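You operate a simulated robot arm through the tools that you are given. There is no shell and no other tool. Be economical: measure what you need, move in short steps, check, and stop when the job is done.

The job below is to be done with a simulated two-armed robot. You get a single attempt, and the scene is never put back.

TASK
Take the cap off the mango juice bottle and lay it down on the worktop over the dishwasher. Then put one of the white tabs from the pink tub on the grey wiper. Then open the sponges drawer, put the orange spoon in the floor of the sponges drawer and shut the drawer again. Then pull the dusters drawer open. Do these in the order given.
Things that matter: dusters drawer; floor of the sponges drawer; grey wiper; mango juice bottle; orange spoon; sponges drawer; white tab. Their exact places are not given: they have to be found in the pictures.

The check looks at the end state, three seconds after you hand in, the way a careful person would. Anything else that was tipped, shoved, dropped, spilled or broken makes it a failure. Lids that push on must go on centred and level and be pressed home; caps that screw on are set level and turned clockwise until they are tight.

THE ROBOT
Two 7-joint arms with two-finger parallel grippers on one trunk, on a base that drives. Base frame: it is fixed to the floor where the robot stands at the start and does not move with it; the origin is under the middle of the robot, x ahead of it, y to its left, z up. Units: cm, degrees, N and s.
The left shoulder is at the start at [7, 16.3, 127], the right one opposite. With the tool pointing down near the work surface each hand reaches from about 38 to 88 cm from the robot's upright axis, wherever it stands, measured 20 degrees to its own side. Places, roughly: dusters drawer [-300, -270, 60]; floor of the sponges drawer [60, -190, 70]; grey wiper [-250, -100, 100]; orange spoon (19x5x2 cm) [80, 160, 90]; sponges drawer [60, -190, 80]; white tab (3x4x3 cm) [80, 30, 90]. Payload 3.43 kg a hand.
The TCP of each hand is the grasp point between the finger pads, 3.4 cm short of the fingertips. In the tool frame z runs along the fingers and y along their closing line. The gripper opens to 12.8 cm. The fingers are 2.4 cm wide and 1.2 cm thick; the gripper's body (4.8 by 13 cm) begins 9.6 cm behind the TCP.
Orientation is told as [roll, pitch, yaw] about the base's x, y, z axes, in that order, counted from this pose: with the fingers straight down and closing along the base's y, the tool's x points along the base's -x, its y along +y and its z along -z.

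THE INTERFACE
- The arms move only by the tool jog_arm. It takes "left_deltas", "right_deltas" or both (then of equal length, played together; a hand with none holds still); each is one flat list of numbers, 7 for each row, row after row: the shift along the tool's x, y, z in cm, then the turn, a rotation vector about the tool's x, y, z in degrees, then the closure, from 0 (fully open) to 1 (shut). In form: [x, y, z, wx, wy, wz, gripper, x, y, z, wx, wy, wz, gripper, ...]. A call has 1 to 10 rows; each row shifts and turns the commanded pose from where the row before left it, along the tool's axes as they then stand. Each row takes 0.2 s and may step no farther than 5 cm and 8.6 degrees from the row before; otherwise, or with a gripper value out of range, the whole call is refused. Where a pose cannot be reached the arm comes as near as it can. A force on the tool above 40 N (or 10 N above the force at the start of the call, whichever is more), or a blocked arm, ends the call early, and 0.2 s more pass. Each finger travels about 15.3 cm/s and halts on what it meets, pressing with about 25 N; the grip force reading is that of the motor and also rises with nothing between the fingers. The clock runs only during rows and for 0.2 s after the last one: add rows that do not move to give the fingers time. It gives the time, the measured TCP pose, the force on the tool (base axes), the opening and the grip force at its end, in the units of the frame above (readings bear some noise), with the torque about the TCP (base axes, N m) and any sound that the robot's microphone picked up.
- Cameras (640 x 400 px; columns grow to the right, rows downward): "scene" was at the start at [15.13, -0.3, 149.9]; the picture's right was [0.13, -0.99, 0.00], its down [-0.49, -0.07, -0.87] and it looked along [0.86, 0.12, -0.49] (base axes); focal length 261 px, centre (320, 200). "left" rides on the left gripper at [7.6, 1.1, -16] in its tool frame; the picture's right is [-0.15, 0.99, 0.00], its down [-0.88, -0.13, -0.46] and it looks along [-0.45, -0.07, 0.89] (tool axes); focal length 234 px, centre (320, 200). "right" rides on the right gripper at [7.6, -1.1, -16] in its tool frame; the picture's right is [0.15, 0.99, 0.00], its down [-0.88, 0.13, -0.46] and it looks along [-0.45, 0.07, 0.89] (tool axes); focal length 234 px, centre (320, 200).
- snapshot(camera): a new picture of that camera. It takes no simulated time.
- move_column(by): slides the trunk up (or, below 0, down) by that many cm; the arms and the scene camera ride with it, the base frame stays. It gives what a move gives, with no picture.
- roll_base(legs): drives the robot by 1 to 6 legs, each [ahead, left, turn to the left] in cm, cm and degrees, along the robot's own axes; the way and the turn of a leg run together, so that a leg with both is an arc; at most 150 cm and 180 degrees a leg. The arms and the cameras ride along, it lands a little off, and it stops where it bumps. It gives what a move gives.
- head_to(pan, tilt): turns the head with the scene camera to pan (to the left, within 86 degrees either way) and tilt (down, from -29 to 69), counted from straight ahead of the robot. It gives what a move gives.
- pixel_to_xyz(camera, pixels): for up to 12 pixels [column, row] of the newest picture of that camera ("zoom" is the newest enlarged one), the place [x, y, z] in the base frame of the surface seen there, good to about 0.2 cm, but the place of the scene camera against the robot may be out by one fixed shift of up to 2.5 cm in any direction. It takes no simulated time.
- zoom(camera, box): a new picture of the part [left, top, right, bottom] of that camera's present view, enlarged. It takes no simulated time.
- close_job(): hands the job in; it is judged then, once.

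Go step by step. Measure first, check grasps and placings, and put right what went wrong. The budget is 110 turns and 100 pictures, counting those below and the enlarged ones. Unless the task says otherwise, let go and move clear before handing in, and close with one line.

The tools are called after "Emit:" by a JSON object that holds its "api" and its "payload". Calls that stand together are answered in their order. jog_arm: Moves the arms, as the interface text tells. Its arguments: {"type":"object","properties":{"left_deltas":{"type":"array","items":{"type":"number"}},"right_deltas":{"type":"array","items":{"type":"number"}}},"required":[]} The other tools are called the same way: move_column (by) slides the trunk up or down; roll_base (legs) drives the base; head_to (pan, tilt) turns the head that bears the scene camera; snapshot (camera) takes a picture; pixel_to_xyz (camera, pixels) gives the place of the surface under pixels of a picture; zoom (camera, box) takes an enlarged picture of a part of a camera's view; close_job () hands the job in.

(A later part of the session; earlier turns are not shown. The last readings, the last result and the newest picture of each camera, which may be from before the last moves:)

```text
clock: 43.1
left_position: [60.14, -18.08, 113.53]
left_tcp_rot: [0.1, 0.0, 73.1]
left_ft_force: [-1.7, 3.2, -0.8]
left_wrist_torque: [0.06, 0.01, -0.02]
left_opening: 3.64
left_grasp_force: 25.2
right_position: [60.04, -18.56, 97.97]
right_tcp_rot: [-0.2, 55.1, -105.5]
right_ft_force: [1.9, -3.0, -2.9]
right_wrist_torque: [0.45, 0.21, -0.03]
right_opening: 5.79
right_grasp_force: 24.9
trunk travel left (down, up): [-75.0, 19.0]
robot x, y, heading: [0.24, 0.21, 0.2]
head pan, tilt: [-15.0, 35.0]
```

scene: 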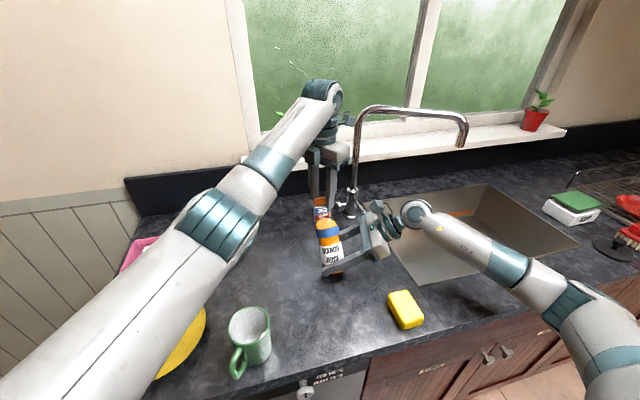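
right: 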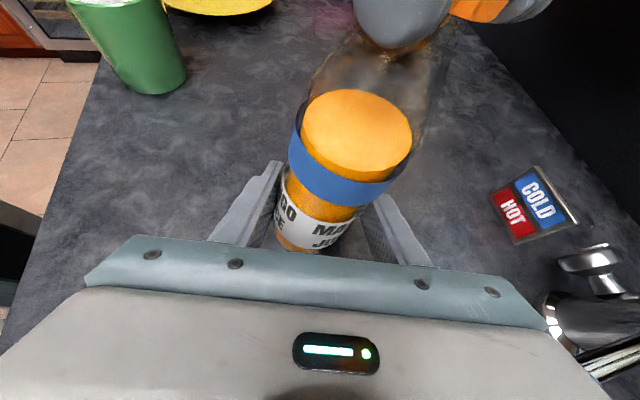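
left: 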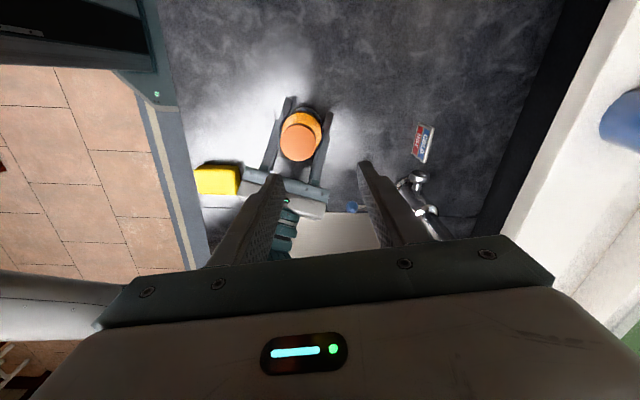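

Very small forces now, so the thread seems free. Lifting gently by 1 cm to test.

Emit:
{"api": "jog_arm", "payload": {"left_deltas": [0, 0, -0.3, 0, 0, 0, 1, 0, 0, -0.3, 0, 0, 0, 1, 0, 0, -0.4, 0, 0, 0, 1]}}

Emit:
{"api": "zoom", "payload": {"camera": "scene", "box": [260, 140, 420, 300]}}

```text
clock: 43.9
left_position: [60.21, -18.16, 114.64]
left_tcp_rot: [0.0, 0.1, 72.9]
left_ft_force: [-0.1, 0.2, -0.3]
left_wrist_torque: [0.01, 0.0, 0.03]
left_opening: 3.6
left_grasp_force: 24.4
right_position: [59.91, -18.43, 97.83]
right_tcp_rot: [-0.2, 55.1, -105.4]
right_ft_force: [0.8, 0.2, -2.2]
right_wrist_torque: [0.08, -0.07, -0.04]
right_opening: 5.77
right_grasp_force: 24.7
trunk travel left (down, up): [-75.0, 19.0]
robot x, y, heading: [-0.13, -0.04, -0.1]
head pan, tilt: [-15.0, 35.0]
```

```text
2.50 times, centred on (340, 220) of scene
```

zoom: 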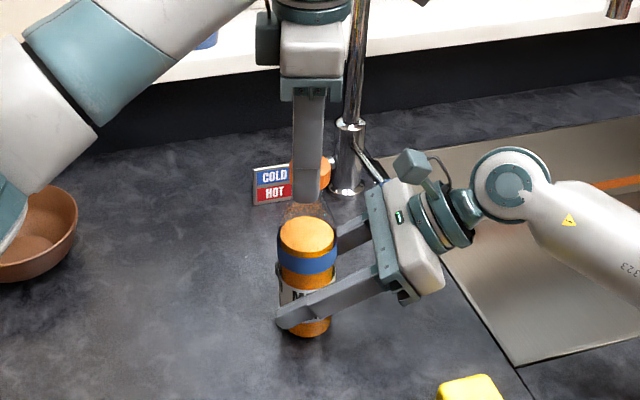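

The cap lifts freely. Raising it and carrying it to a clear spot at about (66,-1) over the dishwasher.

Emit:
{"api": "jog_arm", "payload": {"left_deltas": [0, 0, -2.5, 0, 0, 0, 1, 0, 0, -2.5, 0, 0, 0, 1, -4.53, -0.12, 0, 0, 0, 0, 1, -4.53, -0.12, 0, 0, 0, 0, 1, -4.53, -0.12, 0, 0, 0, 0, 1, -4.53, -0.12, 0, 0, 0, 0, 1, 0, 0, 4.5, 0, 0, 0, 1, 0, 0, 4.5, 0, 0, 0, 1, 0, 0, 4, 0, 0, 0, 1]}}

Emit:
{"api": "snapshot", "payload": {"camera": "scene"}}

Emit:
{"api": "snapshot", "payload": {"camera": "left"}}

```text
clock: 45.9
left_position: [66.0, -0.75, 106.43]
left_tcp_rot: [0.1, 0.1, 73.1]
left_ft_force: [-0.3, 0.1, 0.1]
left_wrist_torque: [-0.01, 0.01, -0.01]
left_opening: 3.61
left_grasp_force: 25.6
right_position: [60.08, -18.38, 97.89]
right_tcp_rot: [-0.1, 55.1, -105.4]
right_ft_force: [0.1, -0.7, -3.2]
right_wrist_torque: [0.02, -0.01, 0.04]
right_opening: 5.79
right_grasp_force: 24.6
trunk travel left (down, up): [-75.0, 19.0]
robot x, y, heading: [-0.3, -0.09, -0.1]
head pan, tilt: [-15.0, 35.0]
```

```text
69 pictures are left
```

scene: 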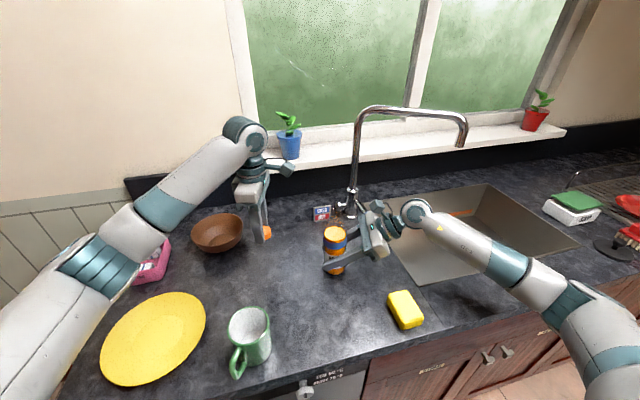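

```text
68 pictures are left
```

left: 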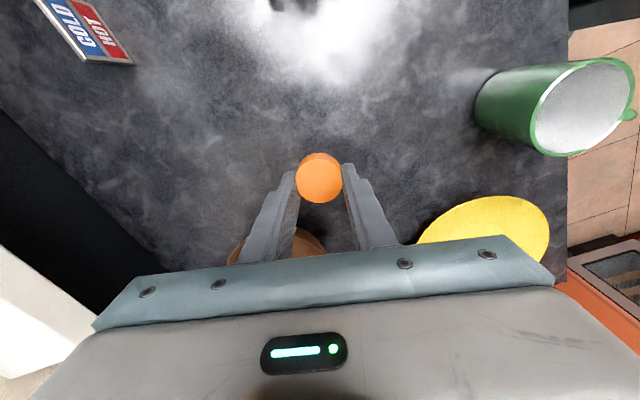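

The cap is held over clear worktop. Lowering to just above the surface, then feeling for contact.

Emit:
{"api": "jog_arm", "payload": {"left_deltas": [0, 0, 4.5, 0, 0, 0, 1, 0, 0, 4.5, 0, 0, 0, 1, 0, 0, 0.6, 0, 0, 0, 1]}}

Emit:
{"api": "snapshot", "payload": {"camera": "left"}}

Emit:
{"api": "zoom", "payload": {"camera": "scene", "box": [200, 180, 360, 300]}}

```text
clock: 46.7
left_position: [65.93, -0.77, 96.74]
left_tcp_rot: [0.0, -0.1, 72.8]
left_ft_force: [-0.3, -0.7, 0.1]
left_wrist_torque: [-0.01, 0.01, -0.01]
left_opening: 3.6
left_grasp_force: 25.1
right_position: [60.09, -18.41, 97.92]
right_tcp_rot: [-0.1, 55.3, -105.4]
right_ft_force: [0.4, 0.3, -3.4]
right_wrist_torque: [0.02, -0.01, 0.0]
right_opening: 5.79
right_grasp_force: 25.5
trunk travel left (down, up): [-75.0, 19.0]
robot x, y, heading: [0.12, 0.09, 0.0]
head pan, tilt: [-15.0, 35.0]
```

```text
67 pictures are left
```

left: 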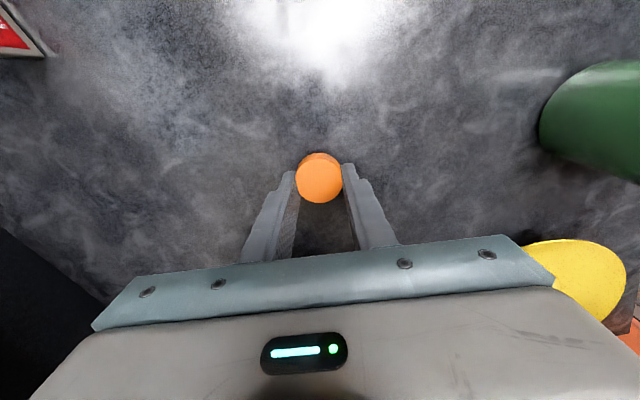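

```text
3.33 times, centred on (280, 240) of scene
```

zoom: 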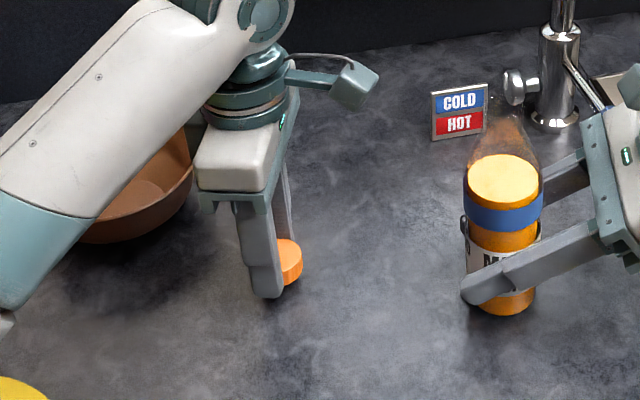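

Just above the worktop; feeling down in small steps.

Emit:
{"api": "jog_arm", "payload": {"left_deltas": [0, 0, 0.3, 0, 0, 0, 1, 0, 0, 0.3, 0, 0, 0, 1, 0, 0, 0.3, 0, 0, 0, 1]}}

Emit:
{"api": "jog_arm", "payload": {"right_deltas": [-0.12, 0, 0.08, 0, 0, 0, 1, -0.12, 0, 0.08, 0, 0, 0, 1]}}

```text
clock: 47.5
left_position: [65.92, -0.79, 96.09]
left_tcp_rot: [0.0, 0.0, 73.0]
left_ft_force: [-1.0, 0.0, 0.1]
left_wrist_torque: [0.01, -0.01, -0.01]
left_opening: 3.58
left_grasp_force: 25.2
right_position: [60.01, -18.41, 97.96]
right_tcp_rot: [-0.1, 55.0, -105.6]
right_ft_force: [-0.4, -0.6, -4.3]
right_wrist_torque: [0.01, 0.04, 0.01]
right_opening: 5.79
right_grasp_force: 24.9
trunk travel left (down, up): [-75.0, 19.0]
robot x, y, heading: [-0.33, 0.02, 0.1]
head pan, tilt: [-15.0, 35.0]
```

```text
clock: 48.1
left_position: [65.95, -0.89, 96.09]
left_tcp_rot: [0.0, -0.1, 72.9]
left_ft_force: [0.1, 0.0, 0.8]
left_wrist_torque: [-0.01, 0.04, 0.01]
left_opening: 3.6
left_grasp_force: 25.3
right_position: [59.92, -18.61, 97.82]
right_tcp_rot: [0.2, 55.5, -105.2]
right_ft_force: [1.3, -3.1, 14.1]
right_wrist_torque: [0.25, -0.09, -0.04]
right_opening: 5.77
right_grasp_force: 24.9
trunk travel left (down, up): [-75.0, 19.0]
robot x, y, heading: [0.16, 0.26, 0.0]
head pan, tilt: [-15.0, 35.0]
```

The bottle's base is now pressed on the worktop (14 N). Continuing the cap down.

Emit:
{"api": "jog_arm", "payload": {"left_deltas": [0, 0, 0.2, 0, 0, 0, 1, 0, 0, 0.2, 0, 0, 0, 1]}}

Emit:
{"api": "jog_arm", "payload": {"left_deltas": [0, 0, 0.15, 0, 0, 0, 1, 0, 0, 0.1, 0, 0, 0, 1]}}

```text
clock: 48.7
left_position: [65.85, -0.88, 95.83]
left_tcp_rot: [0.0, 0.0, 72.9]
left_ft_force: [-0.3, 0.8, 0.2]
left_wrist_torque: [-0.01, 0.02, 0.01]
left_opening: 3.6
left_grasp_force: 25.0
right_position: [59.97, -18.51, 97.64]
right_tcp_rot: [-0.1, 55.2, -105.4]
right_ft_force: [2.2, -4.2, 16.6]
right_wrist_torque: [0.25, -0.23, -0.08]
right_opening: 5.73
right_grasp_force: 25.4
trunk travel left (down, up): [-75.0, 19.0]
robot x, y, heading: [-0.27, 0.06, 0.0]
head pan, tilt: [-15.0, 35.0]
```

```text
clock: 49.3
left_position: [65.83, -1.02, 95.6]
left_tcp_rot: [-0.1, 0.0, 72.9]
left_ft_force: [0.1, -0.1, -0.1]
left_wrist_torque: [0.03, 0.01, 0.01]
left_opening: 3.57
left_grasp_force: 25.1
right_position: [59.93, -18.6, 97.77]
right_tcp_rot: [0.0, 55.3, -105.3]
right_ft_force: [2.7, -4.4, 18.5]
right_wrist_torque: [0.18, -0.26, -0.1]
right_opening: 5.78
right_grasp_force: 24.5
trunk travel left (down, up): [-75.0, 19.0]
robot x, y, heading: [-0.08, 0.26, -0.1]
head pan, tilt: [-15.0, 35.0]
```

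Fingertips are within about 2 mm of the worktop. One more tiny step, then open and lift; and release the bottle too.

Emit:
{"api": "jog_arm", "payload": {"left_deltas": [0, 0, 0.12, 0, 0, 0, 1, 0, 0, 0, 0, 0, 0, 0.85, 0, 0, 0, 0, 0, 0, 0.6, 0, 0, 0, 0, 0, 0, 0.5, 0, 0, -1.5, 0, 0, 0, 0.5, 0, 0, -4, 0, 0, 0, 0.5, 0, 0, -4.5, 0, 0, 0, 0.5]}}

Emit:
{"api": "jog_arm", "payload": {"right_deltas": [0, 0, 0, 0, 0, 0, 0.5, 0, 0, 0, 0, 0, 0, 0.25, 0, 0, 0, 0, 0, 0, 0.25]}}

Emit:
{"api": "snapshot", "payload": {"camera": "left"}}

Emit:
{"api": "snapshot", "payload": {"camera": "right"}}

```text
clock: 50.9
left_position: [65.97, -0.75, 105.13]
left_tcp_rot: [-0.1, 0.0, 73.0]
left_ft_force: [-0.1, -0.2, 0.1]
left_wrist_torque: [-0.05, -0.01, -0.01]
left_opening: 6.4
left_grasp_force: 0.0
right_position: [59.89, -18.47, 97.6]
right_tcp_rot: [0.1, 55.2, -105.2]
right_ft_force: [2.6, -6.3, 18.1]
right_wrist_torque: [0.16, -0.2, -0.07]
right_opening: 5.78
right_grasp_force: 25.0
trunk travel left (down, up): [-75.0, 19.0]
robot x, y, heading: [-0.15, 0.13, 0.0]
head pan, tilt: [-15.0, 35.0]
```

```text
clock: 51.7
left_position: [66.14, -0.77, 105.15]
left_tcp_rot: [0.0, 0.1, 72.9]
left_ft_force: [0.2, 0.1, 0.1]
left_wrist_torque: [-0.03, -0.04, 0.03]
left_opening: 6.42
left_grasp_force: 0.0
right_position: [60.07, -18.52, 97.51]
right_tcp_rot: [-0.2, 55.1, -105.5]
right_ft_force: [0.7, -1.0, 0.4]
right_wrist_torque: [0.01, 0.0, 0.0]
right_opening: 9.57
right_grasp_force: 0.0
trunk travel left (down, up): [-75.0, 19.0]
robot x, y, heading: [0.29, 0.35, -0.2]
head pan, tilt: [-15.0, 35.0]
```

```text
65 pictures are left
```

left: 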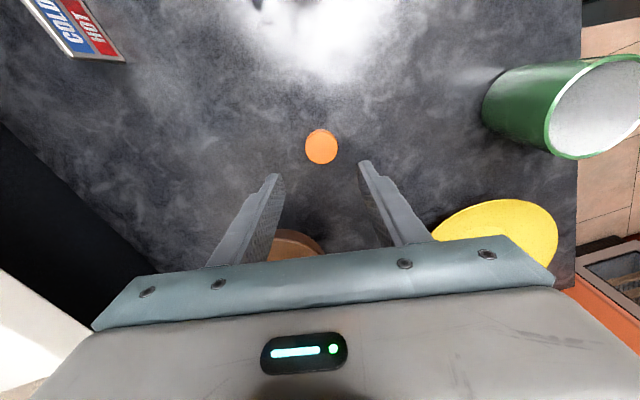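

```text
64 pictures are left
```

right: 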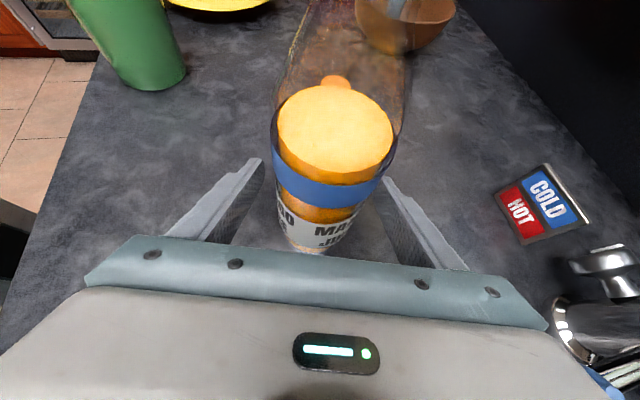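

Cap lies flat at (320,147) and the bottle stands open and upright. Retreating the right hand, and raising/turning the left hand toward the tub.

Emit:
{"api": "jog_arm", "payload": {"right_deltas": [0, 0, -4.5, 0, 0, 0, 0.25, 0, 0, -4.5, 0, 0, 0, 0.25, 0, 0, -4.5, 0, 0, 0, 0.25, 4.0, 0, -2.8, 0, 0, 0, 0.25, 4.0, 0, -2.8, 0, 0, 0, 0.25, 4.0, 0, -2.8, 0, 0, 0, 0.25, 0, 0, 0, 0, 0, 0, 0.25, 0, 0, 0, 0, 0, 0, 0.25, 0, 0, 0, 0, 0, 0, 0.25], "left_deltas": [0, 0, -4, 0, 0, 0, 0.4, 0, 0, -4, 0, 0, 0, 0.4, 0, 0, -4, 0, 0, 0, 0.4, 0, 0, 0, 0, 0, 8.2, 0.4, 0, 0, 0, 0, 0, 8.2, 0.4, 0, 0, 0, 0, 0, 8.2, 0.4, 0, 0, 0, 0, 0, 8.2, 0.4, 0, 0, 0, 0, 0, 8.2, 0.4, 0, 0, 0, 0, 0, 8.2, 0.4]}}

Emit:
{"api": "jog_arm", "payload": {"left_deltas": [0, 0, 0, 0, 0, 8, 0.4, 0, 0, 0, 0, 0, 8, 0.4, 0, 0, 0, 0, 0, 7.8, 0.4, -0.9, 4.5, 0, 0, 0, 0, 0.4, -0.9, 4.5, 0, 0, 0, 0, 0.4, -0.9, 4.5, 0, 0, 0, 0, 0.4, -0.9, 4.5, 0, 0, 0, 0, 0.4, -0.9, 4.5, 0, 0, 0, 0, 0.4, -0.9, 4.5, 0, 0, 0, 0, 0.4, -0.9, 4.5, 0, 0, 0, 0, 0.4]}}

Emit:
{"api": "snapshot", "payload": {"camera": "left"}}

Emit:
{"api": "zoom", "payload": {"camera": "left", "box": [240, 90, 400, 190]}}

```text
clock: 53.7
left_position: [65.87, -0.9, 117.44]
left_tcp_rot: [0.1, 0.2, 23.7]
left_ft_force: [0.8, 0.3, -0.5]
left_wrist_torque: [0.01, 0.0, 0.0]
left_opening: 7.7
left_grasp_force: 0.0
right_position: [57.38, -28.87, 119.87]
right_tcp_rot: [-0.2, 55.1, -105.3]
right_ft_force: [0.7, -0.2, 0.2]
right_wrist_torque: [-0.01, 0.0, -0.01]
right_opening: 9.6
right_grasp_force: 0.1
trunk travel left (down, up): [-75.0, 19.0]
robot x, y, heading: [0.16, 0.18, -0.4]
head pan, tilt: [-15.0, 35.0]
```

```text
clock: 55.9
left_position: [72.42, 30.54, 117.2]
left_tcp_rot: [-0.1, 0.0, -0.1]
left_ft_force: [-0.8, 0.0, 0.3]
left_wrist_torque: [-0.03, 0.02, 0.0]
left_opening: 7.69
left_grasp_force: 0.0
right_position: [57.5, -28.82, 119.77]
right_tcp_rot: [-0.2, 55.1, -105.5]
right_ft_force: [0.2, 0.3, 0.9]
right_wrist_torque: [-0.02, -0.01, -0.02]
right_opening: 9.6
right_grasp_force: 0.1
trunk travel left (down, up): [-75.0, 19.0]
robot x, y, heading: [0.13, -0.12, 0.2]
head pan, tilt: [-15.0, 35.0]
```

```text
63 pictures are left
```

left: 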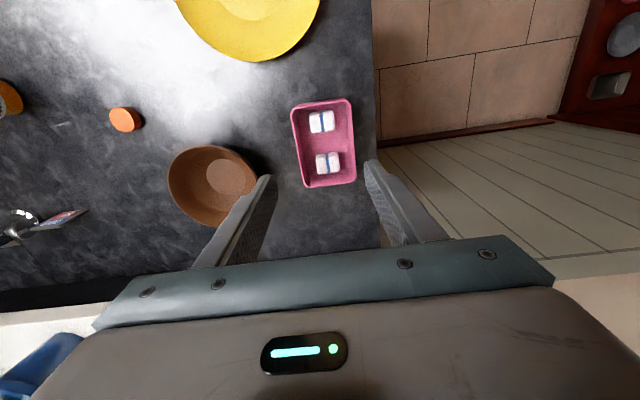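

```text
4.00 times, centred on (320, 140) of left
```

zoom: 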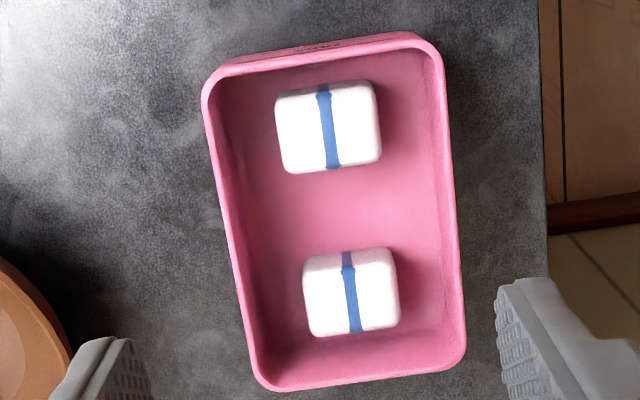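

Two tabs, each with a blue stripe, lie at zoom (328,127) and (350,291). I'll take the nearer one; measuring its edges.

Emit:
{"api": "pixel_to_xyz", "payload": {"camera": "zoom", "pixels": [[328, 127], [280, 130], [376, 122], [323, 90], [332, 165], [350, 291], [240, 200], [440, 190], [330, 205], [225, 110], [432, 100]]}}

```text
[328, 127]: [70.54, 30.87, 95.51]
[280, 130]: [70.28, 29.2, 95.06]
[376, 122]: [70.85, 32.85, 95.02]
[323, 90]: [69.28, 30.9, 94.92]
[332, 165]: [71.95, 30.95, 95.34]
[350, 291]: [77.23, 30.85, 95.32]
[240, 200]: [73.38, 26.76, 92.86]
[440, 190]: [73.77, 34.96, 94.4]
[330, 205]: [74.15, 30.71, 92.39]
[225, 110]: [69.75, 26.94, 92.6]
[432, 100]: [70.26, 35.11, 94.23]
```

Tab 1 centre (70.55,30.95), 3.8 cm wide in y, top 95.5; tub walls at y 26.8 and 35. Descending with a 5.25 cm opening to just above, then in.

Emit:
{"api": "jog_arm", "payload": {"left_deltas": [1.87, 0.41, 0, 0, 0, 0, 0.59, 0, 0, 4.5, 0, 0, 0, 0.59, 0, 0, 4.5, 0, 0, 0, 0.59, 0, 0, 4.5, 0, 0, 0, 0.59, 0, 0, 2.8, 0, 0, 0, 0.59]}}

Emit:
{"api": "snapshot", "payload": {"camera": "left"}}

```text
clock: 57.1
left_position: [70.66, 30.96, 101.15]
left_tcp_rot: [0.0, 0.1, 0.0]
left_ft_force: [0.3, 0.3, -0.2]
left_wrist_torque: [0.01, 0.04, -0.01]
left_opening: 5.21
left_grasp_force: 0.1
right_position: [57.51, -28.94, 119.75]
right_tcp_rot: [-0.2, 55.1, -105.6]
right_ft_force: [-0.6, -0.2, 0.6]
right_wrist_torque: [0.01, 0.01, 0.0]
right_opening: 9.63
right_grasp_force: 0.1
trunk travel left (down, up): [-75.0, 19.0]
robot x, y, heading: [-0.03, -0.22, 0.1]
head pan, tilt: [-15.0, 35.0]
```

```text
61 pictures are left
```

left: 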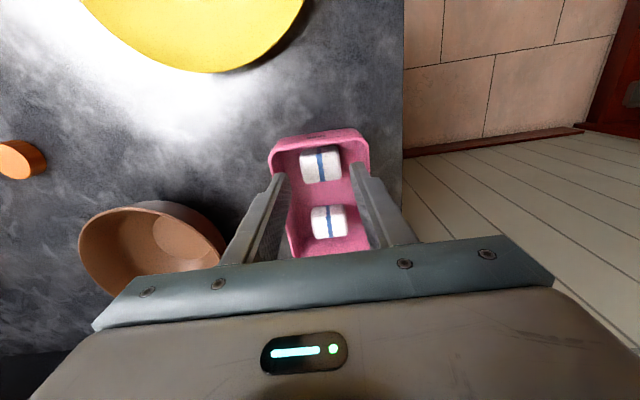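

Aligned. Descending 4.7 cm, closing, and lifting.

Emit:
{"api": "jog_arm", "payload": {"left_deltas": [0, 0, 2.5, 0, 0, 0, 0.59, 0, 0, 2.2, 0, 0, 0, 0.59, 0, 0, 0, 0, 0, 0, 0.75, 0, 0, 0, 0, 0, 0, 1, 0, 0, 0, 0, 0, 0, 1, 0, 0, -2, 0, 0, 0, 1, 0, 0, -4.5, 0, 0, 0, 1, 0, 0, -4.5, 0, 0, 0, 1, 0, 0, -4.5, 0, 0, 0, 1]}}

Emit:
{"api": "snapshot", "payload": {"camera": "left"}}

Emit:
{"api": "head_to", "payload": {"pan": 0, "tilt": 35}}

Emit:
{"api": "snapshot", "payload": {"camera": "scene"}}

```text
clock: 59.1
left_position: [70.28, 31.12, 111.89]
left_tcp_rot: [0.0, 0.1, -0.2]
left_ft_force: [0.2, 0.0, -0.3]
left_wrist_torque: [-0.03, -0.01, -0.04]
left_opening: 3.85
left_grasp_force: 24.5
right_position: [57.33, -28.98, 119.71]
right_tcp_rot: [-0.2, 55.2, -105.4]
right_ft_force: [1.1, 0.4, -0.1]
right_wrist_torque: [0.03, 0.01, -0.01]
right_opening: 9.6
right_grasp_force: 0.1
trunk travel left (down, up): [-75.0, 19.0]
robot x, y, heading: [-0.22, -0.02, 0.0]
head pan, tilt: [-15.0, 35.0]
```

```text
60 pictures are left
```

left: 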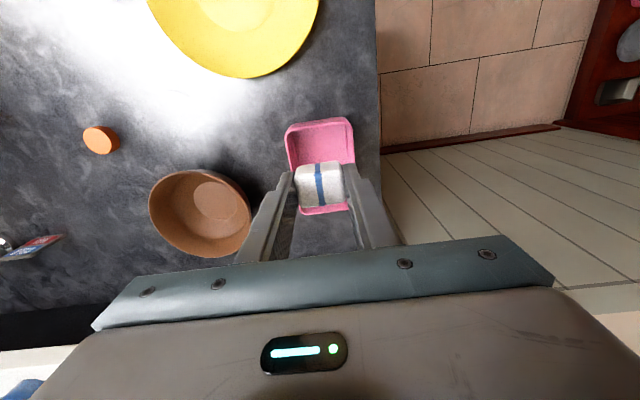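

```text
clock: 59.9
left_position: [70.34, 31.15, 111.78]
left_tcp_rot: [0.0, 0.1, 0.0]
left_ft_force: [0.1, -0.8, -1.0]
left_wrist_torque: [0.02, -0.01, -0.03]
left_opening: 3.86
left_grasp_force: 24.8
right_position: [57.45, -28.86, 119.76]
right_tcp_rot: [-0.2, 55.2, -105.4]
right_ft_force: [-0.1, 0.1, -0.3]
right_wrist_torque: [0.0, -0.01, 0.03]
right_opening: 9.59
right_grasp_force: 0.1
trunk travel left (down, up): [-75.0, 19.0]
robot x, y, heading: [-0.31, -0.54, 0.1]
head pan, tilt: [0.0, 35.0]
```

```text
59 pictures are left
```

scene: 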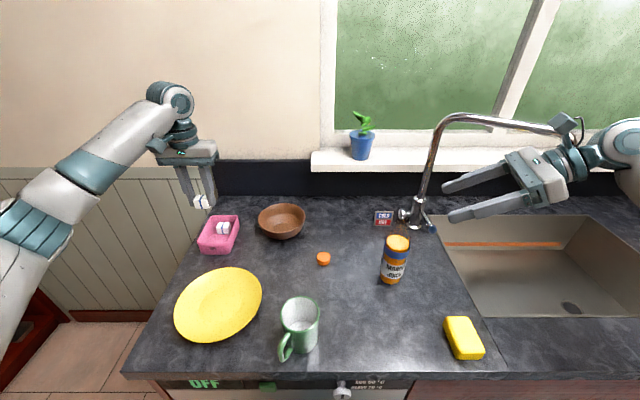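

The tab is held (3.86 cm) and the other remains in the tub. Now I'll raise the trunk a little and back off from the counter, then look around for the grey wiper.

Emit:
{"api": "move_column", "payload": {"by": 8}}

Emit:
{"api": "roll_base", "payload": {"legs": [[-45, 0, 0]]}}

Emit:
{"api": "head_to", "payload": {"pan": -85, "tilt": 25}}

Emit:
{"api": "snapshot", "payload": {"camera": "scene"}}

Emit:
{"api": "head_to", "payload": {"pan": 85, "tilt": 25}}

Emit:
{"api": "snapshot", "payload": {"camera": "scene"}}

```text
clock: 61.1
left_position: [70.46, 31.02, 119.8]
left_tcp_rot: [0.0, 0.1, -0.1]
left_ft_force: [-0.7, -0.6, 0.7]
left_wrist_torque: [0.01, 0.01, 0.01]
left_opening: 3.88
left_grasp_force: 25.1
right_position: [57.44, -28.95, 127.73]
right_tcp_rot: [-0.1, 55.1, -105.5]
right_ft_force: [-0.4, 0.0, -0.2]
right_wrist_torque: [0.02, 0.0, -0.03]
right_opening: 9.6
right_grasp_force: 0.0
trunk travel left (down, up): [-83.0, 11.0]
robot x, y, heading: [0.23, -0.02, -0.1]
head pan, tilt: [0.0, 35.0]
```

```text
clock: 63.8
left_position: [25.17, 31.0, 119.73]
left_tcp_rot: [0.0, 0.1, -0.1]
left_ft_force: [0.4, 0.4, 0.7]
left_wrist_torque: [0.01, 0.03, 0.0]
left_opening: 3.86
left_grasp_force: 25.3
right_position: [12.08, -29.05, 127.7]
right_tcp_rot: [-0.2, 55.1, -105.7]
right_ft_force: [-0.3, -0.1, -0.1]
right_wrist_torque: [0.01, -0.02, 0.0]
right_opening: 9.6
right_grasp_force: 0.1
trunk travel left (down, up): [-83.0, 11.0]
robot x, y, heading: [-45.14, 0.15, -0.1]
head pan, tilt: [0.0, 35.0]
```

```text
clock: 65.4
left_position: [25.06, 31.16, 119.72]
left_tcp_rot: [0.0, 0.1, -0.2]
left_ft_force: [0.1, 0.9, 1.0]
left_wrist_torque: [-0.01, 0.01, -0.01]
left_opening: 3.87
left_grasp_force: 24.6
right_position: [11.85, -29.04, 127.65]
right_tcp_rot: [-0.2, 55.1, -105.7]
right_ft_force: [0.8, -0.3, 1.2]
right_wrist_torque: [-0.04, 0.02, 0.01]
right_opening: 9.59
right_grasp_force: 0.1
trunk travel left (down, up): [-83.0, 11.0]
robot x, y, heading: [-45.58, -0.13, -0.2]
head pan, tilt: [-85.0, 25.0]
```

```text
58 pictures are left
```

scene: 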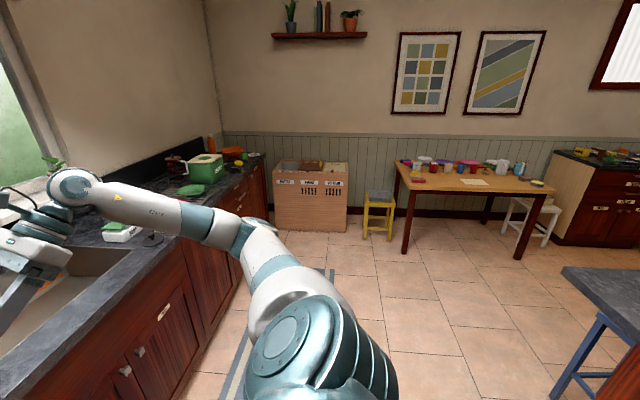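

```text
clock: 68.0
left_position: [25.01, 30.82, 119.78]
left_tcp_rot: [0.0, 0.1, -0.3]
left_ft_force: [-0.5, 0.1, 0.3]
left_wrist_torque: [-0.01, 0.01, 0.02]
left_opening: 3.86
left_grasp_force: 25.0
right_position: [11.98, -29.06, 127.75]
right_tcp_rot: [-0.1, 55.1, -105.5]
right_ft_force: [-0.9, 0.3, 0.3]
right_wrist_torque: [0.0, 0.01, 0.0]
right_opening: 9.58
right_grasp_force: 0.1
trunk travel left (down, up): [-83.0, 11.0]
robot x, y, heading: [-45.23, -0.05, -0.1]
head pan, tilt: [85.0, 25.0]
```

```text
57 pictures are left
```

scene: 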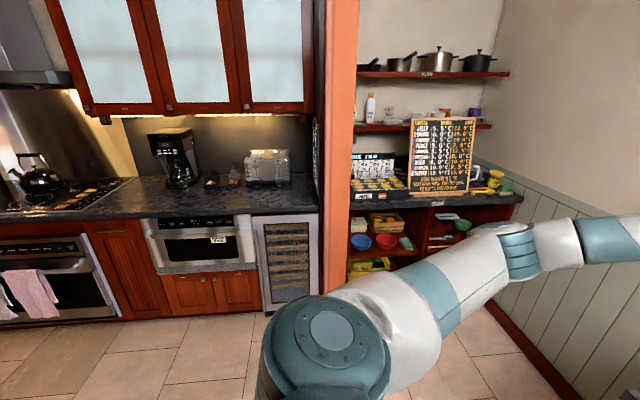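

A kitchen island with a dark top appears behind-right. I'll look back to the right and measure its corner and other furniture.

Emit:
{"api": "head_to", "payload": {"pan": -86, "tilt": 25}}

Emit:
{"api": "snapshot", "payload": {"camera": "scene"}}

Emit:
{"api": "pixel_to_xyz", "payload": {"camera": "scene", "pixels": [[575, 270], [620, 270], [600, 296], [580, 385], [408, 245], [520, 252], [380, 235], [170, 310], [207, 225], [560, 240], [630, 172], [600, 155]]}}

Emit:
{"api": "zoom", "payload": {"camera": "scene", "box": [440, 120, 640, 260]}}

```text
clock: 70.6
left_position: [25.04, 31.05, 119.78]
left_tcp_rot: [0.1, 0.1, -0.3]
left_ft_force: [0.1, -0.4, -0.9]
left_wrist_torque: [0.0, 0.0, -0.02]
left_opening: 3.87
left_grasp_force: 25.0
right_position: [11.99, -29.04, 127.7]
right_tcp_rot: [-0.1, 55.2, -105.6]
right_ft_force: [-0.4, 0.8, -0.2]
right_wrist_torque: [-0.01, 0.01, -0.03]
right_opening: 9.58
right_grasp_force: 0.1
trunk travel left (down, up): [-83.0, 11.0]
robot x, y, heading: [-45.1, 0.01, -0.0]
head pan, tilt: [-85.9, 25.0]
```

```text
56 pictures are left
```

scene: 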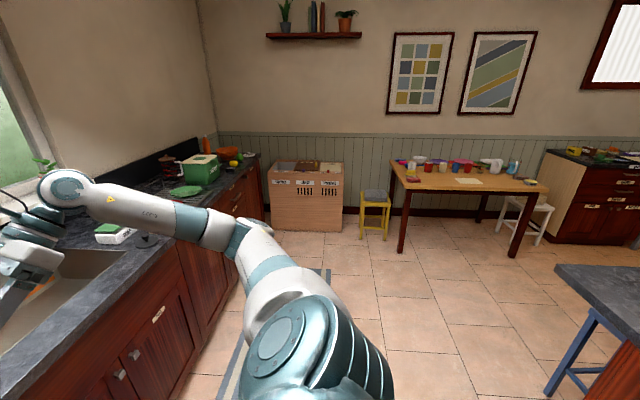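

```text
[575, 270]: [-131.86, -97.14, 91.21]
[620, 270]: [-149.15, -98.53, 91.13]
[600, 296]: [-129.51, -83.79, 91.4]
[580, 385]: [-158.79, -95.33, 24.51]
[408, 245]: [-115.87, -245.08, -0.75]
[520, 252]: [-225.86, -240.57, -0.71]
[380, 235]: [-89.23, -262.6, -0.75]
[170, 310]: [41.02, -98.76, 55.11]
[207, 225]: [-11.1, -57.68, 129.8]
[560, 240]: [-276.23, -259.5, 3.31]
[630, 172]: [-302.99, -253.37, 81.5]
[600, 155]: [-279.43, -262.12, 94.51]
```

```text
2.86 times, centred on (540, 190) of scene
```

zoom: 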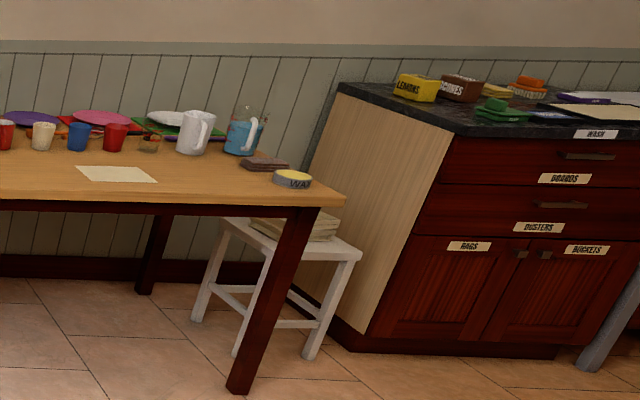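

The DUSTERS drawer is the second drawer of the far unit (zoom (538,228)). The island's edge is x≈-128; I'll drive down the aisle at y≈-155 and turn to face -x to see the island.

Emit:
{"api": "roll_base", "payload": {"legs": [[0, 0, -90], [150, 0, 0], [0, 0, -90]]}}

Emit:
{"api": "head_to", "payload": {"pan": -35, "tilt": 25}}

Emit:
{"api": "snapshot", "payload": {"camera": "scene"}}

```text
clock: 85.7
left_position: [-117.62, -180.26, 119.78]
left_tcp_rot: [-0.1, 0.1, 178.7]
left_ft_force: [0.2, -0.5, 0.2]
left_wrist_torque: [0.02, -0.01, -0.02]
left_opening: 3.85
left_grasp_force: 25.1
right_position: [-103.31, -120.46, 127.79]
right_tcp_rot: [-0.1, 55.0, 73.3]
right_ft_force: [-0.7, -0.2, 0.1]
right_wrist_torque: [0.0, -0.02, -0.02]
right_opening: 9.59
right_grasp_force: 0.0
trunk travel left (down, up): [-83.0, 11.0]
robot x, y, heading: [-46.84, -150.56, 178.6]
head pan, tilt: [-85.9, 25.0]
```

```text
clock: 86.9
left_position: [-117.53, -180.25, 119.65]
left_tcp_rot: [0.0, 0.1, 178.6]
left_ft_force: [-0.6, -0.9, 0.0]
left_wrist_torque: [0.01, 0.03, 0.02]
left_opening: 3.82
left_grasp_force: 25.0
right_position: [-103.43, -120.49, 127.73]
right_tcp_rot: [0.0, 55.2, 73.3]
right_ft_force: [-0.3, 0.1, 0.4]
right_wrist_torque: [0.0, 0.01, 0.01]
right_opening: 9.59
right_grasp_force: 0.1
trunk travel left (down, up): [-83.0, 11.0]
robot x, y, heading: [-46.65, -150.5, 178.7]
head pan, tilt: [-35.0, 25.0]
```

```text
54 pictures are left
```

scene: 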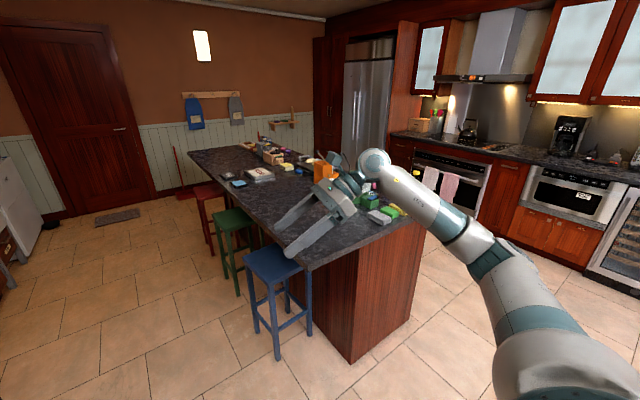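

The island with stools (blue, green, red) along its near side is visible. Zooming on its top for the grey wiper.

Emit:
{"api": "zoom", "payload": {"camera": "scene", "box": [170, 110, 350, 220]}}

Emit:
{"api": "pixel_to_xyz", "payload": {"camera": "scene", "pixels": [[228, 174], [237, 184], [255, 172], [262, 177], [273, 157], [195, 152], [300, 262], [275, 255], [232, 212], [205, 190], [270, 120], [290, 125]]}}

```text
3.56 times, centred on (260, 165) of scene
```

zoom: 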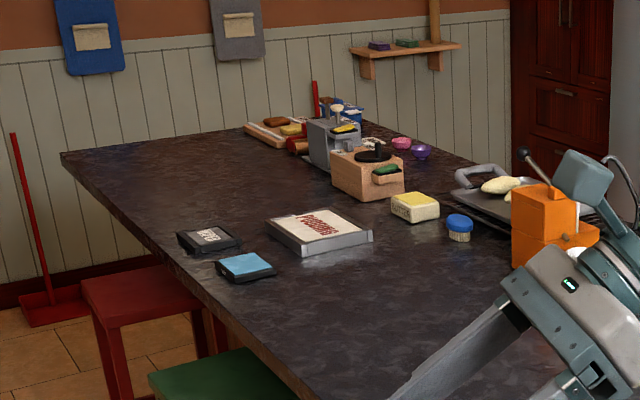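

```text
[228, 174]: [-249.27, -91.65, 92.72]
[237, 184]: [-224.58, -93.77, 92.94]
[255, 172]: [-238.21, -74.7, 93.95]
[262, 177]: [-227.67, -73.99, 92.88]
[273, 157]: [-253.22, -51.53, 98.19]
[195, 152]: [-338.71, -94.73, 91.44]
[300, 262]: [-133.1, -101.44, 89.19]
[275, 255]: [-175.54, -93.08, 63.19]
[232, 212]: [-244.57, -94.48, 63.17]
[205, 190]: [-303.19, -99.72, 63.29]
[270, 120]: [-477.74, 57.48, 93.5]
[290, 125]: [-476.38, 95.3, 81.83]
```

Candidates are the flat item with a grey surface/label at (-249,-92) and the blue-topped one at (-225,-94). I'll drive to about (-227,-158) and face the island.

Emit:
{"api": "roll_base", "payload": {"legs": [[0, 8, 1.3], [150, 0, 0], [30, 0, 0], [0, 0, -90]]}}

Emit:
{"api": "head_to", "payload": {"pan": 8, "tilt": 42}}

Emit:
{"api": "snapshot", "payload": {"camera": "scene"}}

Emit:
{"api": "snapshot", "payload": {"camera": "left"}}

```text
clock: 100.4
left_position: [-255.7, -86.47, 119.87]
left_tcp_rot: [0.0, 0.1, 89.4]
left_ft_force: [-1.2, -1.4, -0.2]
left_wrist_torque: [0.03, 0.01, 0.0]
left_opening: 3.85
left_grasp_force: 24.7
right_position: [-195.74, -100.05, 127.88]
right_tcp_rot: [-0.1, 55.1, -16.1]
right_ft_force: [0.7, 0.3, -0.1]
right_wrist_torque: [-0.02, 0.04, 0.01]
right_opening: 9.64
right_grasp_force: 0.1
trunk travel left (down, up): [-83.0, 11.0]
robot x, y, heading: [-225.56, -157.22, 89.6]
head pan, tilt: [-35.0, 25.0]
```

```text
clock: 101.5
left_position: [-255.65, -86.4, 119.8]
left_tcp_rot: [0.0, 0.1, 89.4]
left_ft_force: [-0.4, -0.5, -0.8]
left_wrist_torque: [-0.02, 0.0, -0.01]
left_opening: 3.86
left_grasp_force: 24.9
right_position: [-195.66, -100.0, 127.81]
right_tcp_rot: [-0.1, 55.1, -15.9]
right_ft_force: [-0.1, -0.2, 0.3]
right_wrist_torque: [0.0, 0.02, -0.02]
right_opening: 9.6
right_grasp_force: 0.1
trunk travel left (down, up): [-83.0, 11.0]
robot x, y, heading: [-225.13, -157.46, 89.6]
head pan, tilt: [8.0, 42.0]
```

```text
52 pictures are left
```

scene: 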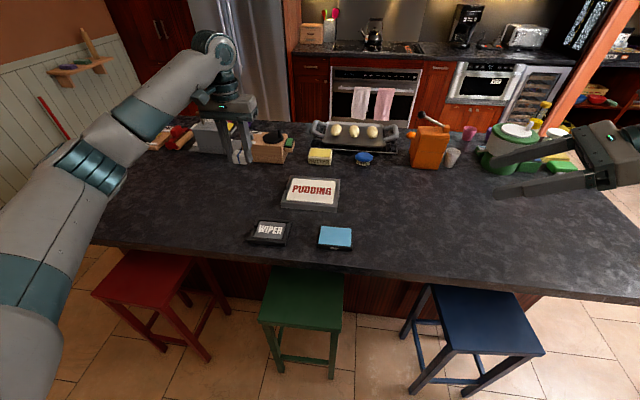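

```text
51 pictures are left
```

left: 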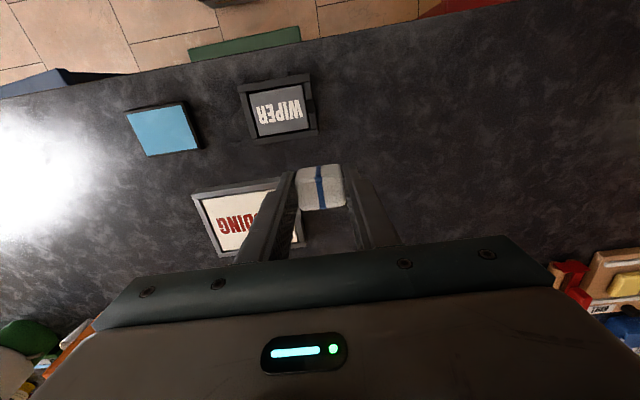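

The grey one reads "WIPER" at left-cam (278,112). Measuring its top.

Emit:
{"api": "pixel_to_xyz", "payload": {"camera": "left", "pixels": [[278, 112], [257, 115], [300, 108], [276, 97], [280, 128], [242, 95], [312, 80], [316, 130], [252, 140], [330, 120]]}}

Emit:
{"api": "zoom", "payload": {"camera": "left", "box": [200, 50, 360, 150]}}

```text
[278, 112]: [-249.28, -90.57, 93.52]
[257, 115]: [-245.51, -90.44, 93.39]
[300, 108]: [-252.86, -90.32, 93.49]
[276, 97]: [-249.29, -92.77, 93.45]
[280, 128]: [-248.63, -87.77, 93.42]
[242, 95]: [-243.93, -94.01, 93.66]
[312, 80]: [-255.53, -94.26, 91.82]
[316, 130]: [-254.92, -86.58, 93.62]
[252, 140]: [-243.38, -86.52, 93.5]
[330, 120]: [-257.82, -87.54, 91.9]
```

```text
4.00 times, centred on (280, 100) of left
```

zoom: 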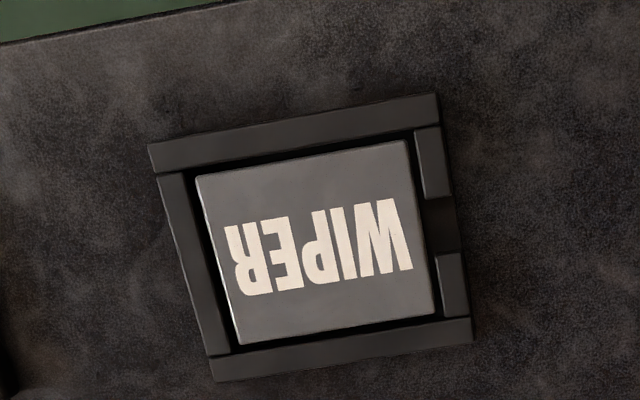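

WIPER pad centre (-249.2,-90.4), top z 93.5. Moving the tab over it and down to just above.

Emit:
{"api": "jog_arm", "payload": {"left_deltas": [2.0, -3.2, 0, 0, 0, 0, 1, 2.0, -3.2, 0, 0, 0, 0, 1, 0, 0, 4.5, 0, 0, 0, 1, 0, 0, 4.5, 0, 0, 0, 1, 0, 0, 4.5, 0, 0, 0, 1, 0, 0, 4.5, 0, 0, 0, 1, 0, 0, 2.0, 0, 0, 0, 1]}}

Emit:
{"api": "snapshot", "payload": {"camera": "left"}}

```text
clock: 103.1
left_position: [-249.37, -90.64, 99.7]
left_tcp_rot: [0.0, -0.1, 89.3]
left_ft_force: [0.0, 0.3, -1.0]
left_wrist_torque: [0.03, 0.0, 0.0]
left_opening: 3.87
left_grasp_force: 24.7
right_position: [-195.81, -99.97, 127.7]
right_tcp_rot: [-0.1, 55.2, -16.0]
right_ft_force: [-0.2, 0.2, -0.9]
right_wrist_torque: [0.05, 0.01, 0.02]
right_opening: 9.61
right_grasp_force: 0.0
trunk travel left (down, up): [-83.0, 11.0]
robot x, y, heading: [-225.21, -157.59, 89.3]
head pan, tilt: [8.0, 42.0]
```

```text
49 pictures are left
```

left: 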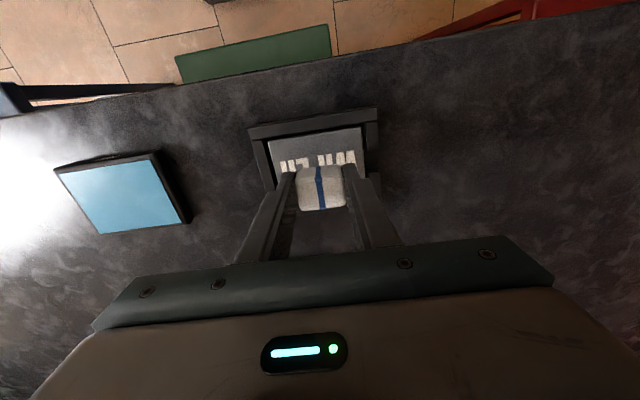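

Centred by coordinates. Lowering with small steps to contact.

Emit:
{"api": "jog_arm", "payload": {"left_deltas": [0, 0, 1.2, 0, 0, 0, 1, 0, 0, 0.4, 0, 0, 0, 1]}}

Emit:
{"api": "jog_arm", "payload": {"left_deltas": [0, 0, 0.25, 0, 0, 0, 1, 0, 0, 0.15, 0, 0, 0, 1]}}

```text
clock: 103.7
left_position: [-249.39, -90.67, 98.18]
left_tcp_rot: [0.1, 0.1, 89.5]
left_ft_force: [0.4, 0.5, -0.3]
left_wrist_torque: [-0.01, 0.0, 0.02]
left_opening: 3.83
left_grasp_force: 24.6
right_position: [-195.57, -100.06, 127.83]
right_tcp_rot: [-0.1, 55.2, -16.0]
right_ft_force: [0.8, 0.9, -0.5]
right_wrist_torque: [-0.01, 0.02, 0.0]
right_opening: 9.59
right_grasp_force: 0.2
trunk travel left (down, up): [-83.0, 11.0]
robot x, y, heading: [-224.78, -156.93, 89.5]
head pan, tilt: [8.0, 42.0]
```

```text
clock: 104.3
left_position: [-249.29, -90.52, 97.88]
left_tcp_rot: [0.0, 0.0, 89.4]
left_ft_force: [0.0, -0.4, -1.6]
left_wrist_torque: [-0.03, 0.01, 0.02]
left_opening: 3.86
left_grasp_force: 25.3
right_position: [-195.66, -99.96, 127.8]
right_tcp_rot: [-0.1, 55.1, -16.0]
right_ft_force: [-0.4, -0.5, -0.2]
right_wrist_torque: [0.0, 0.01, -0.05]
right_opening: 9.6
right_grasp_force: 0.0
trunk travel left (down, up): [-83.0, 11.0]
robot x, y, heading: [-225.53, -157.37, 89.5]
head pan, tilt: [8.0, 42.0]
```

No contact yet at 97.9; two more small steps.

Emit:
{"api": "jog_arm", "payload": {"left_deltas": [0, 0, 0.2, 0, 0, 0, 1, 0, 0, 0.1, 0, 0, 0, 1]}}

Emit:
{"api": "jog_arm", "payload": {"left_deltas": [0, 0, 0.1, 0, 0, 0, 1, 0, 0, 0.1, 0, 0, 0, 1]}}

Emit:
{"api": "zoom", "payload": {"camera": "scene", "box": [200, 160, 360, 260]}}

```text
clock: 104.9
left_position: [-249.3, -90.5, 97.72]
left_tcp_rot: [0.0, 0.1, 89.5]
left_ft_force: [-0.1, -1.1, -1.0]
left_wrist_torque: [-0.03, 0.01, 0.0]
left_opening: 3.88
left_grasp_force: 25.0
right_position: [-195.7, -99.98, 127.84]
right_tcp_rot: [-0.1, 55.2, -16.0]
right_ft_force: [-0.6, 0.4, -0.3]
right_wrist_torque: [-0.01, 0.01, -0.01]
right_opening: 9.62
right_grasp_force: 0.1
trunk travel left (down, up): [-83.0, 11.0]
robot x, y, heading: [-225.11, -157.33, 89.5]
head pan, tilt: [8.0, 42.0]
```

```text
clock: 105.5
left_position: [-249.34, -90.76, 97.39]
left_tcp_rot: [0.1, 0.1, 89.4]
left_ft_force: [-0.1, 0.4, -0.4]
left_wrist_torque: [0.01, 0.02, 0.01]
left_opening: 3.86
left_grasp_force: 24.7
right_position: [-195.71, -99.98, 127.79]
right_tcp_rot: [0.0, 55.2, -16.0]
right_ft_force: [0.5, -0.4, 0.0]
right_wrist_torque: [0.0, 0.02, 0.01]
right_opening: 9.58
right_grasp_force: 0.1
trunk travel left (down, up): [-83.0, 11.0]
robot x, y, heading: [-225.17, -156.96, 89.2]
head pan, tilt: [8.0, 42.0]
```

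```text
4.00 times, centred on (280, 210) of scene
```

zoom: 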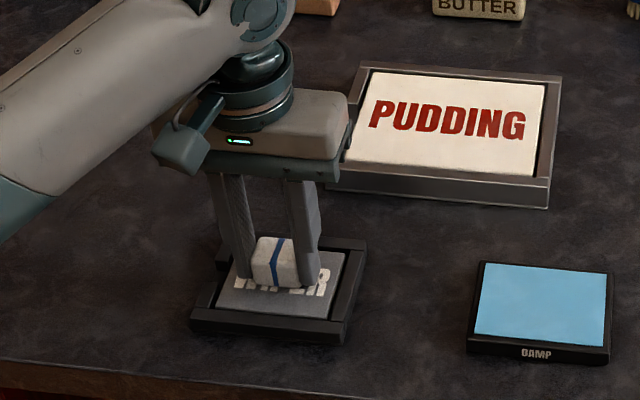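

Still just clear; stepping 0.1 at a time for contact.

Emit:
{"api": "jog_arm", "payload": {"left_deltas": [0, 0, 0.12, 0, 0, 0, 1, 0, 0, 0.12, 0, 0, 0, 1]}}

Emit:
{"api": "jog_arm", "payload": {"left_deltas": [0, 0, 0.1, 0, 0, 0, 1]}}

```text
clock: 106.1
left_position: [-249.41, -90.68, 97.26]
left_tcp_rot: [0.0, -0.1, 89.4]
left_ft_force: [-0.5, 0.5, 7.6]
left_wrist_torque: [0.03, -0.01, 0.01]
left_opening: 3.87
left_grasp_force: 24.5
right_position: [-195.68, -100.01, 127.83]
right_tcp_rot: [-0.1, 55.4, -16.0]
right_ft_force: [0.5, -0.4, 0.4]
right_wrist_torque: [0.0, 0.01, 0.02]
right_opening: 9.6
right_grasp_force: 0.0
trunk travel left (down, up): [-83.0, 11.0]
robot x, y, heading: [-225.37, -156.92, 89.7]
head pan, tilt: [8.0, 42.0]
```

```text
clock: 106.5
left_position: [-249.25, -90.75, 97.28]
left_tcp_rot: [0.0, -0.1, 89.5]
left_ft_force: [-0.6, 2.4, 15.1]
left_wrist_torque: [0.05, 0.01, 0.0]
left_opening: 3.86
left_grasp_force: 25.0
right_position: [-195.63, -100.15, 127.84]
right_tcp_rot: [0.0, 55.2, -15.9]
right_ft_force: [-0.2, 0.7, 0.1]
right_wrist_torque: [-0.01, -0.02, -0.01]
right_opening: 9.58
right_grasp_force: 0.1
trunk travel left (down, up): [-83.0, 11.0]
robot x, y, heading: [-225.16, -156.83, 89.5]
head pan, tilt: [8.0, 42.0]
```

Contact (15 N). Opening and lifting straight up, then looking.

Emit:
{"api": "jog_arm", "payload": {"left_deltas": [0, 0, 0, 0, 0, 0, 0.85, 0, 0, 0, 0, 0, 0, 0.6, 0, 0, -0.5, 0, 0, 0, 0.55, 0, 0, -2, 0, 0, 0, 0.5, 0, 0, -4.5, 0, 0, 0, 0.5, 0, 0, -4.5, 0, 0, 0, 0.5, 0, 0, -4.5, 0, 0, 0, 0.5, 0, 0, -4.5, 0, 0, 0, 0.5]}}

Emit:
{"api": "zoom", "payload": {"camera": "left", "box": [220, 60, 420, 185]}}

```text
clock: 108.3
left_position: [-249.24, -90.84, 117.71]
left_tcp_rot: [-0.1, 0.2, 89.4]
left_ft_force: [-0.3, 0.1, 0.8]
left_wrist_torque: [0.02, 0.03, 0.02]
left_opening: 6.38
left_grasp_force: 0.0
right_position: [-195.59, -100.04, 127.83]
right_tcp_rot: [0.0, 55.2, -15.8]
right_ft_force: [-1.0, -0.4, -0.8]
right_wrist_torque: [0.03, 0.01, -0.03]
right_opening: 9.6
right_grasp_force: 0.0
trunk travel left (down, up): [-83.0, 11.0]
robot x, y, heading: [-225.4, -157.29, 89.3]
head pan, tilt: [8.0, 42.0]
```

```text
3.20 times, centred on (320, 122) of left
```

zoom: 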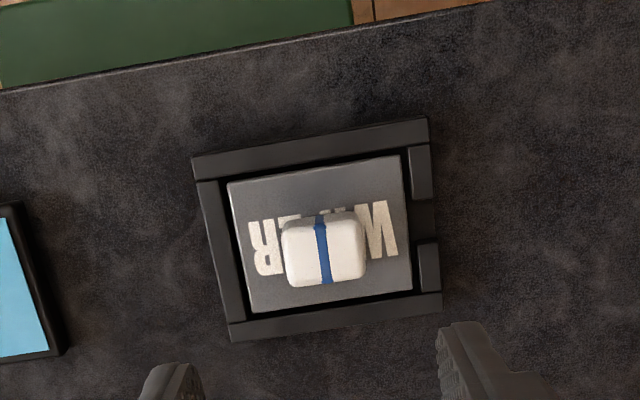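

The tab sits squarely on the WIPER pad. Next I'll back off and drive round to the far side near the shelf at (80,160) to fetch the orange spoon first, to have it in hand when the drawer is opened.

Emit:
{"api": "roll_base", "payload": {"legs": [[-12, 0, 0], [0, 0, -89.5], [150, 0, 0], [12, 0, 0], [0, 0, 90], [150, 0, 0]]}}

Emit:
{"api": "head_to", "payload": {"pan": -45, "tilt": 25}}

Emit:
{"api": "snapshot", "payload": {"camera": "scene"}}

```text
clock: 131.7
left_position: [-94.22, 44.1, 117.64]
left_tcp_rot: [0.0, 0.1, 90.3]
left_ft_force: [0.1, -0.1, 0.3]
left_wrist_torque: [-0.01, 0.0, -0.01]
left_opening: 6.43
left_grasp_force: 0.1
right_position: [-40.55, 35.72, 127.7]
right_tcp_rot: [-0.1, 55.2, -14.9]
right_ft_force: [0.5, 0.5, 0.2]
right_wrist_torque: [0.02, -0.02, -0.01]
right_opening: 9.59
right_grasp_force: 0.0
trunk travel left (down, up): [-83.0, 11.0]
robot x, y, heading: [-68.79, -21.93, 90.5]
head pan, tilt: [8.0, 42.0]
```

```text
clock: 132.9
left_position: [-94.3, 44.25, 117.64]
left_tcp_rot: [0.0, 0.0, 90.4]
left_ft_force: [-0.2, -0.6, -0.6]
left_wrist_torque: [0.0, 0.0, 0.0]
left_opening: 6.43
left_grasp_force: 0.0
right_position: [-40.51, 35.85, 127.72]
right_tcp_rot: [-0.1, 55.1, -14.8]
right_ft_force: [0.3, 0.1, 0.3]
right_wrist_torque: [0.04, -0.03, 0.0]
right_opening: 9.57
right_grasp_force: 0.1
trunk travel left (down, up): [-83.0, 11.0]
robot x, y, heading: [-68.85, -21.81, 90.6]
head pan, tilt: [-45.0, 25.0]
```

```text
46 pictures are left
```

scene: 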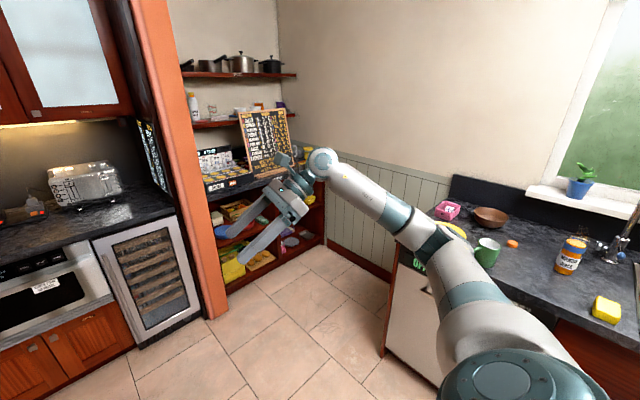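

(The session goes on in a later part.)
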